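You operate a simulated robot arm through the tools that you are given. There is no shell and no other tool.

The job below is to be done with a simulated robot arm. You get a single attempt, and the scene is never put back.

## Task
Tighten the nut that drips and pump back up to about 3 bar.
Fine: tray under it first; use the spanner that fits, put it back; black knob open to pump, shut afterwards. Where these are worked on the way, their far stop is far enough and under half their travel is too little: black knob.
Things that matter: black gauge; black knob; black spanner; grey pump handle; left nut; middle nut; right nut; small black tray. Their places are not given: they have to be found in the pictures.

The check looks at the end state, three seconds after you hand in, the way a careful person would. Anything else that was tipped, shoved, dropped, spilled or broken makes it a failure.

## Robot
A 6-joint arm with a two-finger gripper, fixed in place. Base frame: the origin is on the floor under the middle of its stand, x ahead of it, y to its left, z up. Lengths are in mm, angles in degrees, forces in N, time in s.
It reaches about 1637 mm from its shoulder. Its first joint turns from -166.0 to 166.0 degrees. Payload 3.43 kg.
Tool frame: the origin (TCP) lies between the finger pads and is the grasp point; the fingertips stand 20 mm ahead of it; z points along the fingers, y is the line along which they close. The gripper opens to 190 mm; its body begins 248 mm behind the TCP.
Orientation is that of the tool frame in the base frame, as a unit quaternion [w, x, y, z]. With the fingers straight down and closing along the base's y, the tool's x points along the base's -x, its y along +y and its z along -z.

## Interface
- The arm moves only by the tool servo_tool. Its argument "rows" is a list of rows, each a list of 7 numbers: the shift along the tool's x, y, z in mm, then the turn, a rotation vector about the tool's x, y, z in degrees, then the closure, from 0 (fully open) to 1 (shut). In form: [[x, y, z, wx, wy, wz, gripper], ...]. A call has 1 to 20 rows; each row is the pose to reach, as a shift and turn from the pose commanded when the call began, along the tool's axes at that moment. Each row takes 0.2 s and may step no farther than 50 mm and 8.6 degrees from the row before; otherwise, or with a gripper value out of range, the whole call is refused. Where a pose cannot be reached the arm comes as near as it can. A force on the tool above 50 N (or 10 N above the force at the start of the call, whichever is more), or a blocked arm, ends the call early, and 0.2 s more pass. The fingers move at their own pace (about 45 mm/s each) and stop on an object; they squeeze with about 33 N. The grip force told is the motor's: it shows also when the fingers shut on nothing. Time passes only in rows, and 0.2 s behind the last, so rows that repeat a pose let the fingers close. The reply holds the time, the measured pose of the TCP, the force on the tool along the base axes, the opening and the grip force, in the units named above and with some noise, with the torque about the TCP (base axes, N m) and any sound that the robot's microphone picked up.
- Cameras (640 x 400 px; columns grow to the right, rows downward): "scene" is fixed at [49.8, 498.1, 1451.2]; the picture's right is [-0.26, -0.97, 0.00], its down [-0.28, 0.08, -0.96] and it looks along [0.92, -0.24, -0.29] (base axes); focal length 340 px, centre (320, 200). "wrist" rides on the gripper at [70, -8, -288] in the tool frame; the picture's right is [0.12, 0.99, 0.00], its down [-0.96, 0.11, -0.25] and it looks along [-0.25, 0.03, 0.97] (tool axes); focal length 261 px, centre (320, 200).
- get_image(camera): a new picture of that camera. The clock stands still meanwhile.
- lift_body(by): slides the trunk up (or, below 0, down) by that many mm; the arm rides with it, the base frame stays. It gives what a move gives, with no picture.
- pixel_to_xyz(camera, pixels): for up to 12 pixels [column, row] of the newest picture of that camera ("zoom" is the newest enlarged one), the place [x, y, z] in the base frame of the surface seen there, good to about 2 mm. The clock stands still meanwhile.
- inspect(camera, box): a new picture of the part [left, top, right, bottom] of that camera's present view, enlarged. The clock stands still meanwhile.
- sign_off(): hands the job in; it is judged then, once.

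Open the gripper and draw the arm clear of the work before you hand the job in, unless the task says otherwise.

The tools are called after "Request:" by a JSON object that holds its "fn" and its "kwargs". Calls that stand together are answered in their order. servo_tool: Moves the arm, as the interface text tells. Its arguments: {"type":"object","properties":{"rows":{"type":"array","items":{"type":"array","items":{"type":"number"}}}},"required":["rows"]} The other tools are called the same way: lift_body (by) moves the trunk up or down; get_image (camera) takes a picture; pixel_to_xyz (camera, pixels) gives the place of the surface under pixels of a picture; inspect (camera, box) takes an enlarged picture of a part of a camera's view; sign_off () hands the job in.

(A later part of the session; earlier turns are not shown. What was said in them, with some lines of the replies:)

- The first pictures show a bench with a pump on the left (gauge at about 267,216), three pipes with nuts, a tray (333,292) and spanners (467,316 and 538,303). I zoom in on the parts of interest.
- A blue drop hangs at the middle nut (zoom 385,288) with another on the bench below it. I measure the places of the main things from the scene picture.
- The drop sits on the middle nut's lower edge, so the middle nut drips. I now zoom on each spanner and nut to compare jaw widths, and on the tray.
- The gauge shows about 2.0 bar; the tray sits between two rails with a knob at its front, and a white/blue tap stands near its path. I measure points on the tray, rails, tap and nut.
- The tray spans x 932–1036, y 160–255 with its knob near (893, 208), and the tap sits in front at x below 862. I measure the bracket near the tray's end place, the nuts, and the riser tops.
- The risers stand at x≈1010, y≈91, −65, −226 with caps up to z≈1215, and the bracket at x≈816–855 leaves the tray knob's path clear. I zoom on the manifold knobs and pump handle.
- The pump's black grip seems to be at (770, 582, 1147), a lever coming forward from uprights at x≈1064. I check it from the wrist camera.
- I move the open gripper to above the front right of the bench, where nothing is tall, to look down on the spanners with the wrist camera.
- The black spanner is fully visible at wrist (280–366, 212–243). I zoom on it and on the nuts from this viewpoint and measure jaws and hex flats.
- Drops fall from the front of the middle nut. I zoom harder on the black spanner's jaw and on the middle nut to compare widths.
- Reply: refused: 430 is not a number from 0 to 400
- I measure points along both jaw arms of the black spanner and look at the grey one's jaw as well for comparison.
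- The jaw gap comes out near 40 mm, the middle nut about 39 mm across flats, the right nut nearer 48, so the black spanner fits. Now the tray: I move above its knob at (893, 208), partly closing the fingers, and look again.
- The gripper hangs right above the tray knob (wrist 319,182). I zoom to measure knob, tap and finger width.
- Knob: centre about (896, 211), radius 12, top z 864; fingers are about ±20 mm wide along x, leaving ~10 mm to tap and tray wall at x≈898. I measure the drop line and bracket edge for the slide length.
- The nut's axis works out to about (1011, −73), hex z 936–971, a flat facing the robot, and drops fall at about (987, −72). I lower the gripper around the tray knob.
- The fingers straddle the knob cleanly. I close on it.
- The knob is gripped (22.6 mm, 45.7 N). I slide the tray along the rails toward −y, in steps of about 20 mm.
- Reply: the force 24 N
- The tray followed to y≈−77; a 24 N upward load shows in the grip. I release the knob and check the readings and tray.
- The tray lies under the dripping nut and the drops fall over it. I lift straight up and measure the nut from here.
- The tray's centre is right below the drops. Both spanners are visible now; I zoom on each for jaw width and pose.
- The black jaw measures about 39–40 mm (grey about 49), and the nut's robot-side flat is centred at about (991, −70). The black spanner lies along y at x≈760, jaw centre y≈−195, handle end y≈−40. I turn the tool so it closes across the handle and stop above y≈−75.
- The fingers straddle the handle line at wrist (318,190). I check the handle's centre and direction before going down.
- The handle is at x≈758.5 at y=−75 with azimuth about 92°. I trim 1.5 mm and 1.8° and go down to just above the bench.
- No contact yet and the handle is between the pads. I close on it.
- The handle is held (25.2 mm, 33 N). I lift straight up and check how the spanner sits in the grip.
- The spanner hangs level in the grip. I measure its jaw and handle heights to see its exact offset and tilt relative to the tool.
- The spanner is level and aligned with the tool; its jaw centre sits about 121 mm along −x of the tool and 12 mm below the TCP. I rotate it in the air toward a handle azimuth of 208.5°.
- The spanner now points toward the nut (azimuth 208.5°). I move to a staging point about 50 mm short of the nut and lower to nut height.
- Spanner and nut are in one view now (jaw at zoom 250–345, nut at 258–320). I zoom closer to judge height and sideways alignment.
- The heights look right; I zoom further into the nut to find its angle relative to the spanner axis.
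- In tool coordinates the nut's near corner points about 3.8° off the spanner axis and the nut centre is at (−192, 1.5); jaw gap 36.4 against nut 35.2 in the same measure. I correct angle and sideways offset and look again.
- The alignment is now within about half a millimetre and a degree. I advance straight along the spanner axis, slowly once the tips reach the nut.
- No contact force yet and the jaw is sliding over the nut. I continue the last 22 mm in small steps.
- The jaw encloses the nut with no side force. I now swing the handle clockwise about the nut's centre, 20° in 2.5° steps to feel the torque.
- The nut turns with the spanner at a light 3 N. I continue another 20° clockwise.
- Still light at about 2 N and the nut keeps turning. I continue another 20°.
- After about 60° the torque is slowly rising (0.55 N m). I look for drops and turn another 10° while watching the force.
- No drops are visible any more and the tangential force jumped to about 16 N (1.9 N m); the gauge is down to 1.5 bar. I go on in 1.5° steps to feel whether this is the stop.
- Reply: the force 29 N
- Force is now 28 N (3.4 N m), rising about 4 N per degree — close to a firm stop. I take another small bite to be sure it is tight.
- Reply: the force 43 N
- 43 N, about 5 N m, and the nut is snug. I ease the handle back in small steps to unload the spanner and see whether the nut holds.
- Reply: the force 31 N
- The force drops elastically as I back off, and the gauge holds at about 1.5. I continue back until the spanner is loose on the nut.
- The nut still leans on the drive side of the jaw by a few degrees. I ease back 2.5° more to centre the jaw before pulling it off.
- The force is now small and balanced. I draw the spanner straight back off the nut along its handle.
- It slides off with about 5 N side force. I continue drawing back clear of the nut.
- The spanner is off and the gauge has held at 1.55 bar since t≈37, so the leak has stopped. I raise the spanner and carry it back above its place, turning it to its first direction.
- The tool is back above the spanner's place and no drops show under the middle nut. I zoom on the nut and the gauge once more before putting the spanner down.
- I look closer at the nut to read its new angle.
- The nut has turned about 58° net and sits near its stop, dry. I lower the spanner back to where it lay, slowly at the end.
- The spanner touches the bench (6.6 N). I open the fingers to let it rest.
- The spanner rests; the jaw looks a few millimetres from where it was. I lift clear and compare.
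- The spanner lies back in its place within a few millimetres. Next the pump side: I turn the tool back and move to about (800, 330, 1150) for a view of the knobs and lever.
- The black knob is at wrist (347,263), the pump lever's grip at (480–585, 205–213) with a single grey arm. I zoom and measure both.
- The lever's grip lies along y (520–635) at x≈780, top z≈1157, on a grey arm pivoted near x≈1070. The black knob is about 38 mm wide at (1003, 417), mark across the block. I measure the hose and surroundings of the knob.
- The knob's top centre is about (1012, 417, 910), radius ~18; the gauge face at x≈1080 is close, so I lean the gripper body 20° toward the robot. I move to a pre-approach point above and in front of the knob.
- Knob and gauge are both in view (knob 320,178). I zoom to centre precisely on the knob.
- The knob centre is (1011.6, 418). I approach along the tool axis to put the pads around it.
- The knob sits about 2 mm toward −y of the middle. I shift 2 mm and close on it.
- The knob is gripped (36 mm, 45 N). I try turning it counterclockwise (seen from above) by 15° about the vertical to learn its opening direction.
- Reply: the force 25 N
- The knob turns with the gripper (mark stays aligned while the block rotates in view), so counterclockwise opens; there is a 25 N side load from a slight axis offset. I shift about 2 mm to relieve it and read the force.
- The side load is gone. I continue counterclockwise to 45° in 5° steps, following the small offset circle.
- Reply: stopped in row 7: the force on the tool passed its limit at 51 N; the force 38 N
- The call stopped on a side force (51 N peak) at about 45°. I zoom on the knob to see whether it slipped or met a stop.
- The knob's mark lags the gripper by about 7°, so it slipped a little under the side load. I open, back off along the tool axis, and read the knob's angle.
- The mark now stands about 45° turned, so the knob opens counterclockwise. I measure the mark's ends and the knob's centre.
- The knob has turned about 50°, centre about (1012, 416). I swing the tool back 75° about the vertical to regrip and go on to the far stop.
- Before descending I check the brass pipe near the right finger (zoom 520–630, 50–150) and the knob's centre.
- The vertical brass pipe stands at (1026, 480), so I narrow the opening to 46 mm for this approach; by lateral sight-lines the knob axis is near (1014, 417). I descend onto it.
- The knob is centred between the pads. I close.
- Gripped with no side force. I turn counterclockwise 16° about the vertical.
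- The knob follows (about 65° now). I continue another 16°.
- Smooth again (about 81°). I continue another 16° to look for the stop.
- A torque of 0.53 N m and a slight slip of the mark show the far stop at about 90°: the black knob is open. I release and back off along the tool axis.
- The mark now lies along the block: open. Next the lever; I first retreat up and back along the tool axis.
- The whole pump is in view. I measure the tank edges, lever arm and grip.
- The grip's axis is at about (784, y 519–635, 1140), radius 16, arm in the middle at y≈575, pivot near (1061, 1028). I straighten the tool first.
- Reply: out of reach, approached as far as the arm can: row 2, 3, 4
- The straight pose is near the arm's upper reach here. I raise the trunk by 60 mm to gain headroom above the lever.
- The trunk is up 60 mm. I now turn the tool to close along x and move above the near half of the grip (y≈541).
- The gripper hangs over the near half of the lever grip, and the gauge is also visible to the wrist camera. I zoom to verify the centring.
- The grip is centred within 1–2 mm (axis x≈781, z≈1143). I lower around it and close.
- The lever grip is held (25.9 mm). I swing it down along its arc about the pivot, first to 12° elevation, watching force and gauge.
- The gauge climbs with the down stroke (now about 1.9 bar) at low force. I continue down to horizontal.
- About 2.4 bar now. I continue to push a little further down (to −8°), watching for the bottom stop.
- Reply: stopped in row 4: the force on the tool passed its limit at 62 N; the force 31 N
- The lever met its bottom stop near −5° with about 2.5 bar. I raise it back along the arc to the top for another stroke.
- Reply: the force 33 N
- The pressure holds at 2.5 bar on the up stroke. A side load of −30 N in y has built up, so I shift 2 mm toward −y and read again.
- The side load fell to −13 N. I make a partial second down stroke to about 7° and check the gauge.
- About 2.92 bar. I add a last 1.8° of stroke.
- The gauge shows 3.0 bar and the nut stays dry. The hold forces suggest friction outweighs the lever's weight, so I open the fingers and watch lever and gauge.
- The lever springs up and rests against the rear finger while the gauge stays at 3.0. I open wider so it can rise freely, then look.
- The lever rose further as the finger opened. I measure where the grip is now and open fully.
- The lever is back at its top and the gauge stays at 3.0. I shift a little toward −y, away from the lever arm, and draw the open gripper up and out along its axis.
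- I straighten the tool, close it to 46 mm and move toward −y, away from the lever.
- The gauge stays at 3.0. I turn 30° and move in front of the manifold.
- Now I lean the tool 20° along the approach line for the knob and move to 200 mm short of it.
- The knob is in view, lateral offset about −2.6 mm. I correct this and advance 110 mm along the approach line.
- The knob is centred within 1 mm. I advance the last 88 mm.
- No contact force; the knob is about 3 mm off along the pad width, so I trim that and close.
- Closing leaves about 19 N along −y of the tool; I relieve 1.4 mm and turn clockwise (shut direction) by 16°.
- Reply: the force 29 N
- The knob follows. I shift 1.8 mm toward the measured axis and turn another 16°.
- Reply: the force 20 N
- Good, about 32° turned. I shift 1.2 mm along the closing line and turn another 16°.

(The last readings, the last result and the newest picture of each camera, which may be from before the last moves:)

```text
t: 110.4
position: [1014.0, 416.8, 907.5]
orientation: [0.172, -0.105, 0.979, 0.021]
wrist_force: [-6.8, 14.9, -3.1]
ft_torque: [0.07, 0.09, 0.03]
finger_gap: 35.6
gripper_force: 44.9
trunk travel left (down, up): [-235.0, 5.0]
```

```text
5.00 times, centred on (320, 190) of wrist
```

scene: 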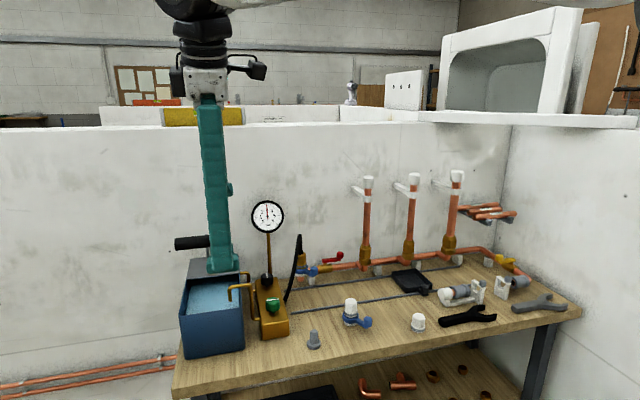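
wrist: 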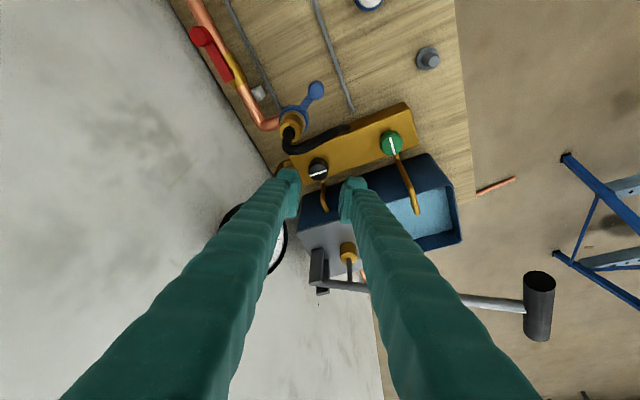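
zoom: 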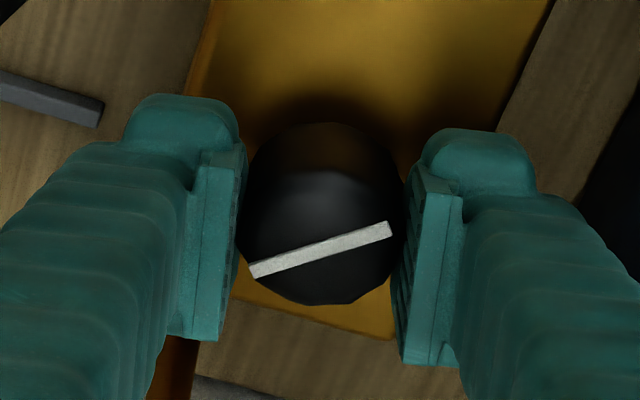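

About 48° turned. Same correction, another 16°.

Request:
{"fn": "servo_tool", "kwargs": {"rows": [[0, 1.2, 0, 0, 0, 0, 1], [0, 1.2, 0, 1.37, 0, 3.76, 1], [0, 1.2, 0, 2.74, 0, 7.52, 1], [0, 1.2, 0, 4.1, 0, 11.28, 1], [0, 1.2, 0, 5.47, 0, 15.04, 1], [0, 1.2, 0, 5.47, 0, 15.04, 1]]}}

Request:
{"fn": "inspect", "kwargs": {"camera": "wrist", "box": [270, 150, 370, 230]}}

Request:
{"fn": "get_image", "kwargs": {"camera": "scene"}}

```text
t: 111.8
position: [1015.4, 418.2, 907.2]
orientation: [0.173, 0.033, 0.984, -0.004]
wrist_force: [-15.4, -19.5, -7.3]
ft_torque: [-0.27, 0.15, 0.02]
finger_gap: 35.6
gripper_force: 45.2
trunk travel left (down, up): [-235.0, 5.0]
```

```text
5.00 times, centred on (320, 190) of wrist
```

zoom: 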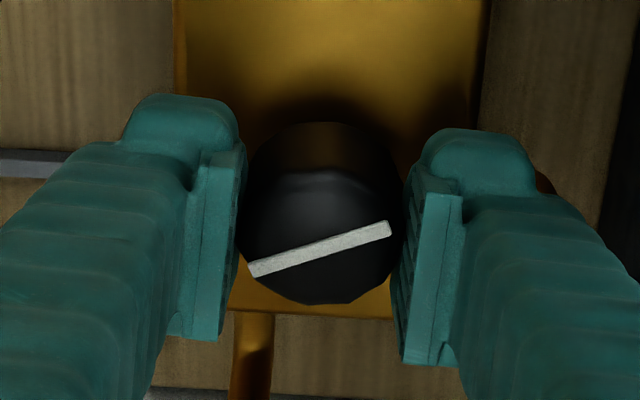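

```text
taken
```

scene: 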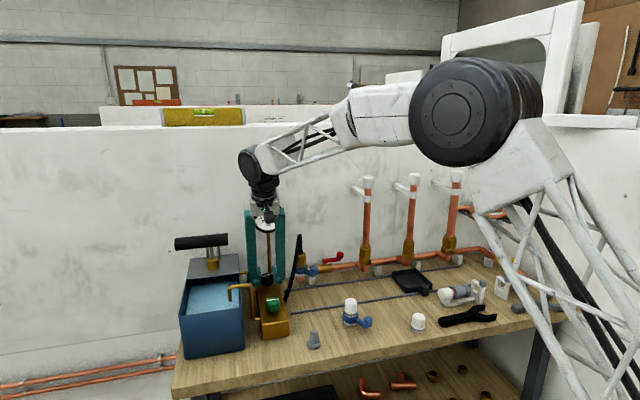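

About 64° turned. I correct the other way by 1.5 mm and turn another 16°.

Request:
{"fn": "servo_tool", "kwargs": {"rows": [[0.9, -1.4, -0.3, 0, 0, 0, 1], [0.9, -1.4, -0.3, 1.37, 0, 3.76, 1], [0.9, -1.4, -0.3, 2.74, 0, 7.52, 1], [0.9, -1.4, -0.3, 4.1, 0, 11.28, 1], [0.9, -1.4, -0.3, 5.47, 0, 15.04, 1], [0.9, -1.4, -0.3, 5.47, 0, 15.04, 1]]}}

Request:
{"fn": "inspect", "kwargs": {"camera": "wrist", "box": [270, 150, 370, 230]}}

```text
t: 113.2
position: [1013.9, 417.8, 906.7]
orientation: [0.17, 0.169, 0.97, -0.026]
wrist_force: [9.1, -10.5, -9.1]
ft_torque: [0.04, -0.01, -0.01]
finger_gap: 35.6
gripper_force: 45.4
trunk travel left (down, up): [-235.0, 5.0]
```

```text
5.00 times, centred on (320, 190) of wrist
```

zoom: 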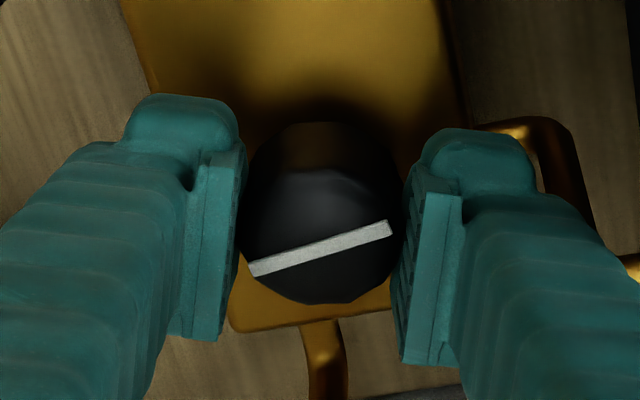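

About 80° turned. I go on in 4° steps to the shut stop.

Request:
{"fn": "servo_tool", "kwargs": {"rows": [[0, -0.5, -0.3, 1.37, 0, 3.76, 1], [0, -0.5, -0.5, 2.74, 0, 7.52, 1], [0, -0.5, -0.5, 4.1, 0, 11.28, 1], [0, -0.5, -0.5, 4.1, 0, 11.28, 1]]}}

Request:
{"fn": "inspect", "kwargs": {"camera": "wrist", "box": [270, 150, 370, 230]}}

```text
t: 114.2
position: [1012.7, 417.8, 906.7]
orientation: [0.165, 0.27, 0.947, -0.045]
wrist_force: [17.6, 1.7, -7.1]
ft_torque: [-0.05, -0.1, 0.54]
finger_gap: 35.8
gripper_force: 44.7
trunk travel left (down, up): [-235.0, 5.0]
```

```text
5.00 times, centred on (320, 190) of wrist
```

zoom: 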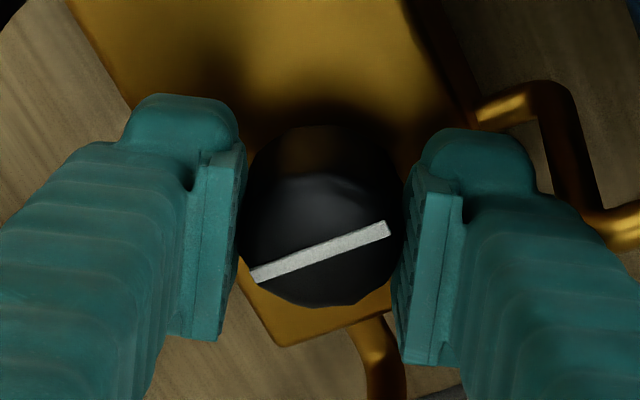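

The torque rose to 0.54 N m with a small slip: the shut stop is reached. I relieve the side force, then release.

Request:
{"fn": "servo_tool", "kwargs": {"rows": [[-0.9, 0.7, 0.3, 0, 0, 0, 1], [-0.9, 0.7, 0.3, 0, 0, 0, 0.95], [-0.9, 0.7, 0.3, 0, 0, 0, 0.85], [-0.9, 0.7, 0.3, 0, 0, 0, 0.76], [-0.9, 0.7, 0.3, 0, 0, 0, 0.76]]}}

Request:
{"fn": "inspect", "kwargs": {"camera": "wrist", "box": [270, 150, 370, 230]}}

```text
t: 115.4
position: [1014.5, 417.5, 907.7]
orientation: [0.166, 0.269, 0.948, -0.045]
wrist_force: [-0.4, -0.5, 0.1]
ft_torque: [0.01, 0.01, 0.01]
finger_gap: 45.8
gripper_force: 0.0
trunk travel left (down, up): [-235.0, 5.0]
```

```text
5.00 times, centred on (320, 190) of wrist
```

zoom: 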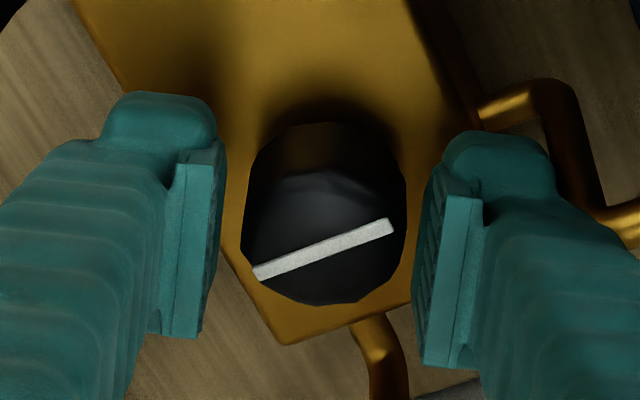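

Released, with the mark apparently across the block. I back off 110 mm along the tool axis and check knob and gauge.

Request:
{"fn": "servo_tool", "kwargs": {"rows": [[0, 0, -25, 0, 0, 0, 0.76], [0, 0, -55, 0, 0, 0, 0.76], [0, 0, -85, 0, 0, 0, 0.76], [0, 0, -110, 0, 0, 0, 0.76], [0, 0, -110, 0, 0, 0, 0.76]]}}

Request:
{"fn": "get_image", "kwargs": {"camera": "scene"}}

Request:
{"fn": "inspect", "kwargs": {"camera": "scene", "box": [245, 250, 305, 305]}}

Request:
{"fn": "inspect", "kwargs": {"camera": "wrist", "box": [280, 145, 420, 260]}}

```text
t: 116.6
position: [984.8, 437.4, 1009.6]
orientation: [0.166, 0.269, 0.948, -0.046]
wrist_force: [0.5, -0.6, 0.4]
ft_torque: [-0.01, 0.01, 0.0]
finger_gap: 45.8
gripper_force: 0.0
trunk travel left (down, up): [-235.0, 5.0]
```

```text
taken
```

scene: 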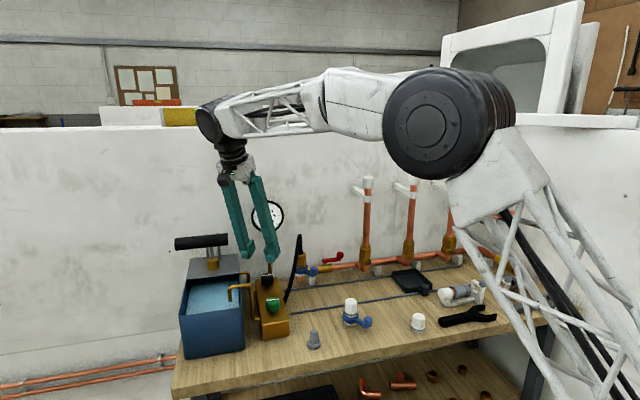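

```text
7.27 times, centred on (275, 278) of scene
```

zoom: 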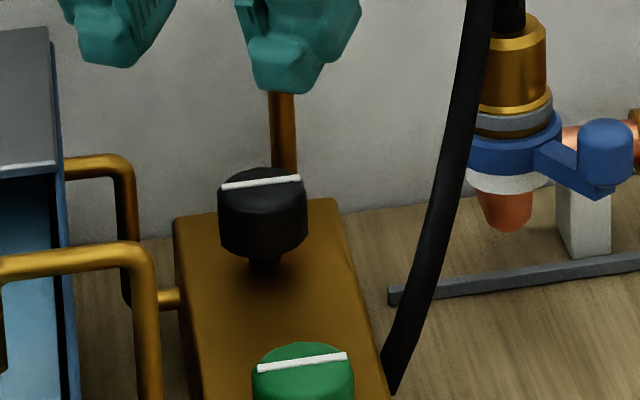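

```text
3.48 times, centred on (350, 202) of wrist
```

zoom: 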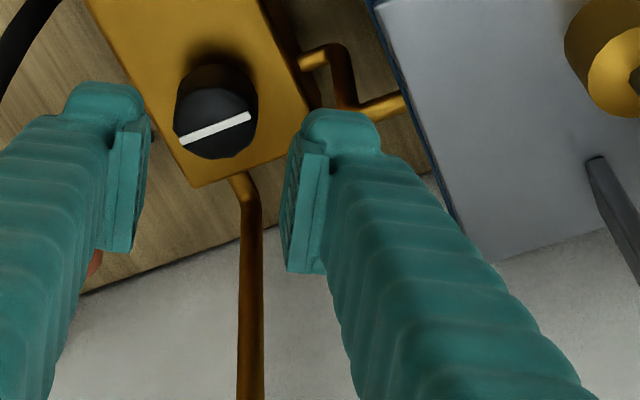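

The black knob's mark is across again exactly as at the start: shut. I now withdraw the arm up and away from the pump.

Request:
{"fn": "servo_tool", "kwargs": {"rows": [[0, 0, -40, 0, 0, 0, 0.76], [0, 0, -80, 0, 0, 0, 0.76], [0, 0, -120, 0, 0, 0, 0.76], [7, -41, -128, 0, 5, 0, 0.76], [15, -83, -136, 0, 10, 0, 0.76], [22, -124, -144, 0, 15, 0, 0.76], [29, -165.4, -151.9, 0, 20, 0, 0.76], [29, -165.4, -151.9, 0, 20, 0, 0.76]]}}

Request:
{"fn": "get_image", "kwargs": {"camera": "scene"}}

Request:
{"fn": "get_image", "kwargs": {"camera": "wrist"}}

```text
t: 118.4
position: [829.7, 338.0, 1143.0]
orientation: [-0.002, 0.274, 0.962, 0.003]
wrist_force: [0.3, 0.3, 0.7]
ft_torque: [0.09, 0.0, 0.01]
finger_gap: 45.5
gripper_force: 0.1
trunk travel left (down, up): [-235.0, 5.0]
```

```text
taken
```

scene: 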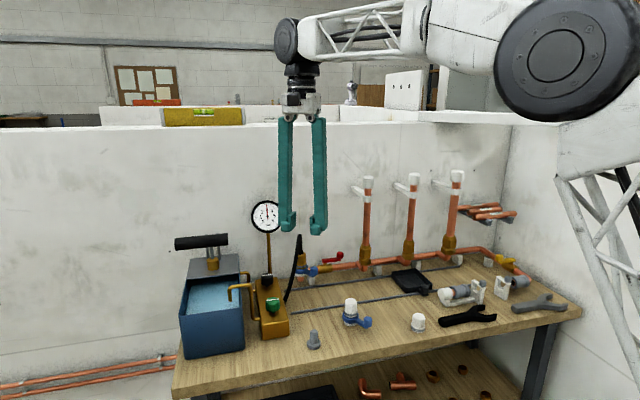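

```text
taken
```

wrist: 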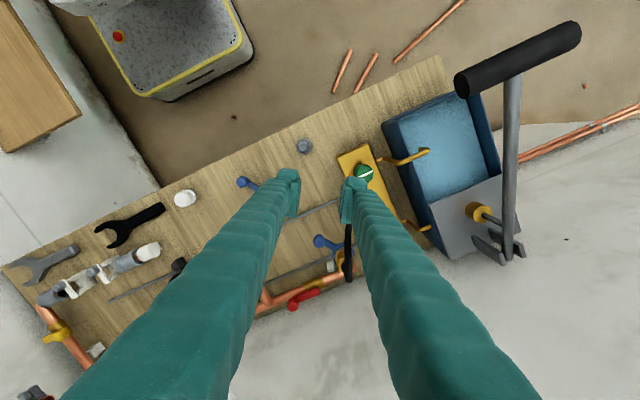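

The arm is clear of the pump. I move it back to about the start pose with the gripper open.

Request:
{"fn": "servo_tool", "kwargs": {"rows": [[10.5, -35.8, -16.7, 0, 0, -3.5, 0.5], [21, -71.6, -33.3, 0, 0, -7.1, 0.3], [31.5, -107.3, -50, 0, 0, -10.6, 0.1], [42, -143, -66.7, 0, 0, -14.1, 0], [52.5, -179, -83.3, 0, 0, -17.7, 0], [63, -214.7, -100, 0, 0, -21.2, 0], [73.5, -250.4, -116.7, 0, 0, -24.7, 0], [84, -286.2, -133.3, 0, 0, -28.3, 0], [94.5, -322, -150, 0, 0, -31.8, 0], [94.5, -322, -150, 0, 0, -31.8, 0]]}}

Request:
{"fn": "get_image", "kwargs": {"camera": "scene"}}

Request:
{"fn": "inspect", "kwargs": {"camera": "scene", "box": [252, 200, 284, 232]}}

Request:
{"fn": "inspect", "kwargs": {"camera": "scene", "box": [340, 215, 500, 335]}}

Request:
{"fn": "inspect", "kwargs": {"camera": "scene", "box": [160, 180, 320, 360]}}

```text
t: 120.6
position: [575.0, 110.3, 1293.4]
orientation: [0.0, -0.001, 1.0, 0.002]
wrist_force: [0.3, -1.2, 0.8]
ft_torque: [0.01, -0.08, -0.02]
finger_gap: 189.9
gripper_force: 0.1
trunk travel left (down, up): [-235.0, 5.0]
```

```text
taken
```

scene: 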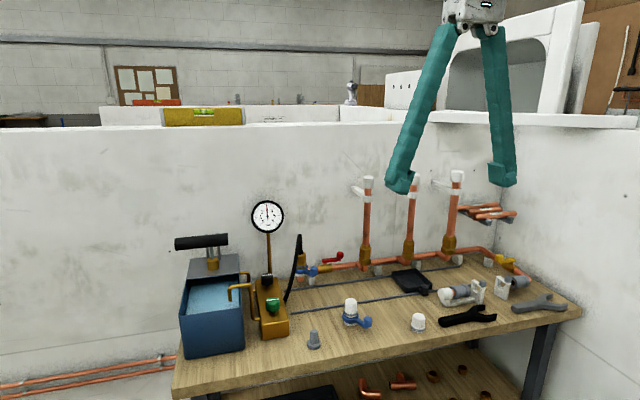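

```text
12.50 times, centred on (268, 216) of scene
```

zoom: 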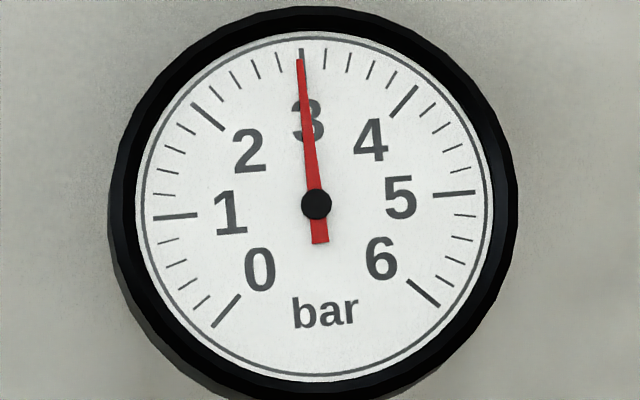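

```text
3.33 times, centred on (420, 275) of scene
```

zoom: 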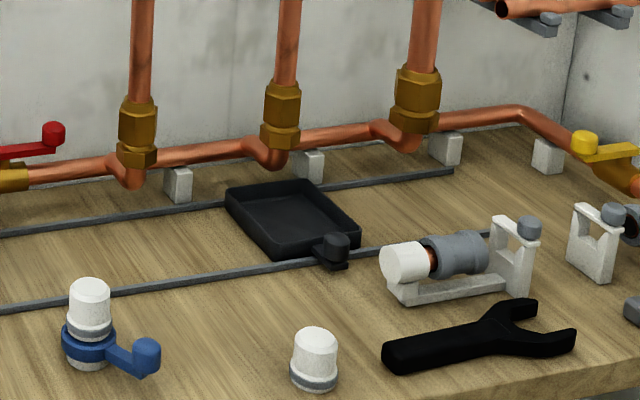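

```text
2.22 times, centred on (240, 270) of scene
```

zoom: 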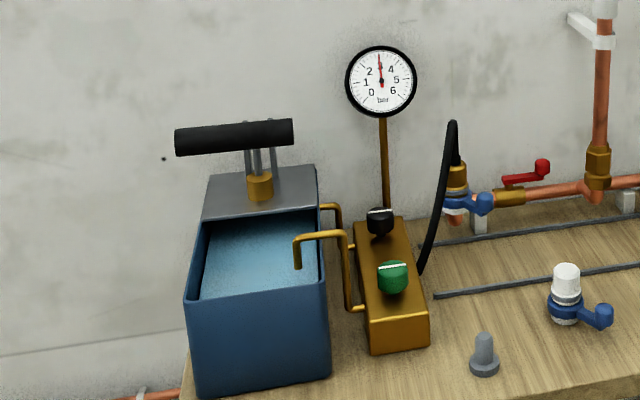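

Everything checks out: the gauge has stayed at 3.0 bar for over 25 s, and no drops show at the middle nut. The tray is under it, the spanner is back, the black knob is shut, and the arm is clear with the gripper open. I hand in.

Request:
{"fn": "sign_off", "kwargs": {}}

```text
The job is handed in.
```

The middle nut was the one dripping. I tightened it and pumped the pressure back up to 3.0 bar, then handed the job in. The gauge held 3.0 bar for about 27 seconds before hand-in, with no new drops.

- **Tray:** it is under the middle nut, and I put it there before touching the nut.
- **Nut:** I used the black spanner, which measured about 1 mm wider than the nut. The nut ended about 58° clockwise of where it began. I turned it up to a firm 5 N·m, but it gave back some of that turn as I took the spanner off.
- **Spanner:** it is back in its place, within about 8 mm and 3° of where it first lay.
- **Black knob:** I opened it to its far stop for pumping and closed it fully afterwards. On the first try it slipped a little in the grip, so I took a new hold to finish opening it.
- **Pump handle:** it took one full stroke and part of a second. The handle springs back, so it now sits at the top where it started.

I raised the trunk 60 mm to reach over the pump handle and left it up. The arm is clear with the gripper open, and I saw nothing else moved or knocked over.
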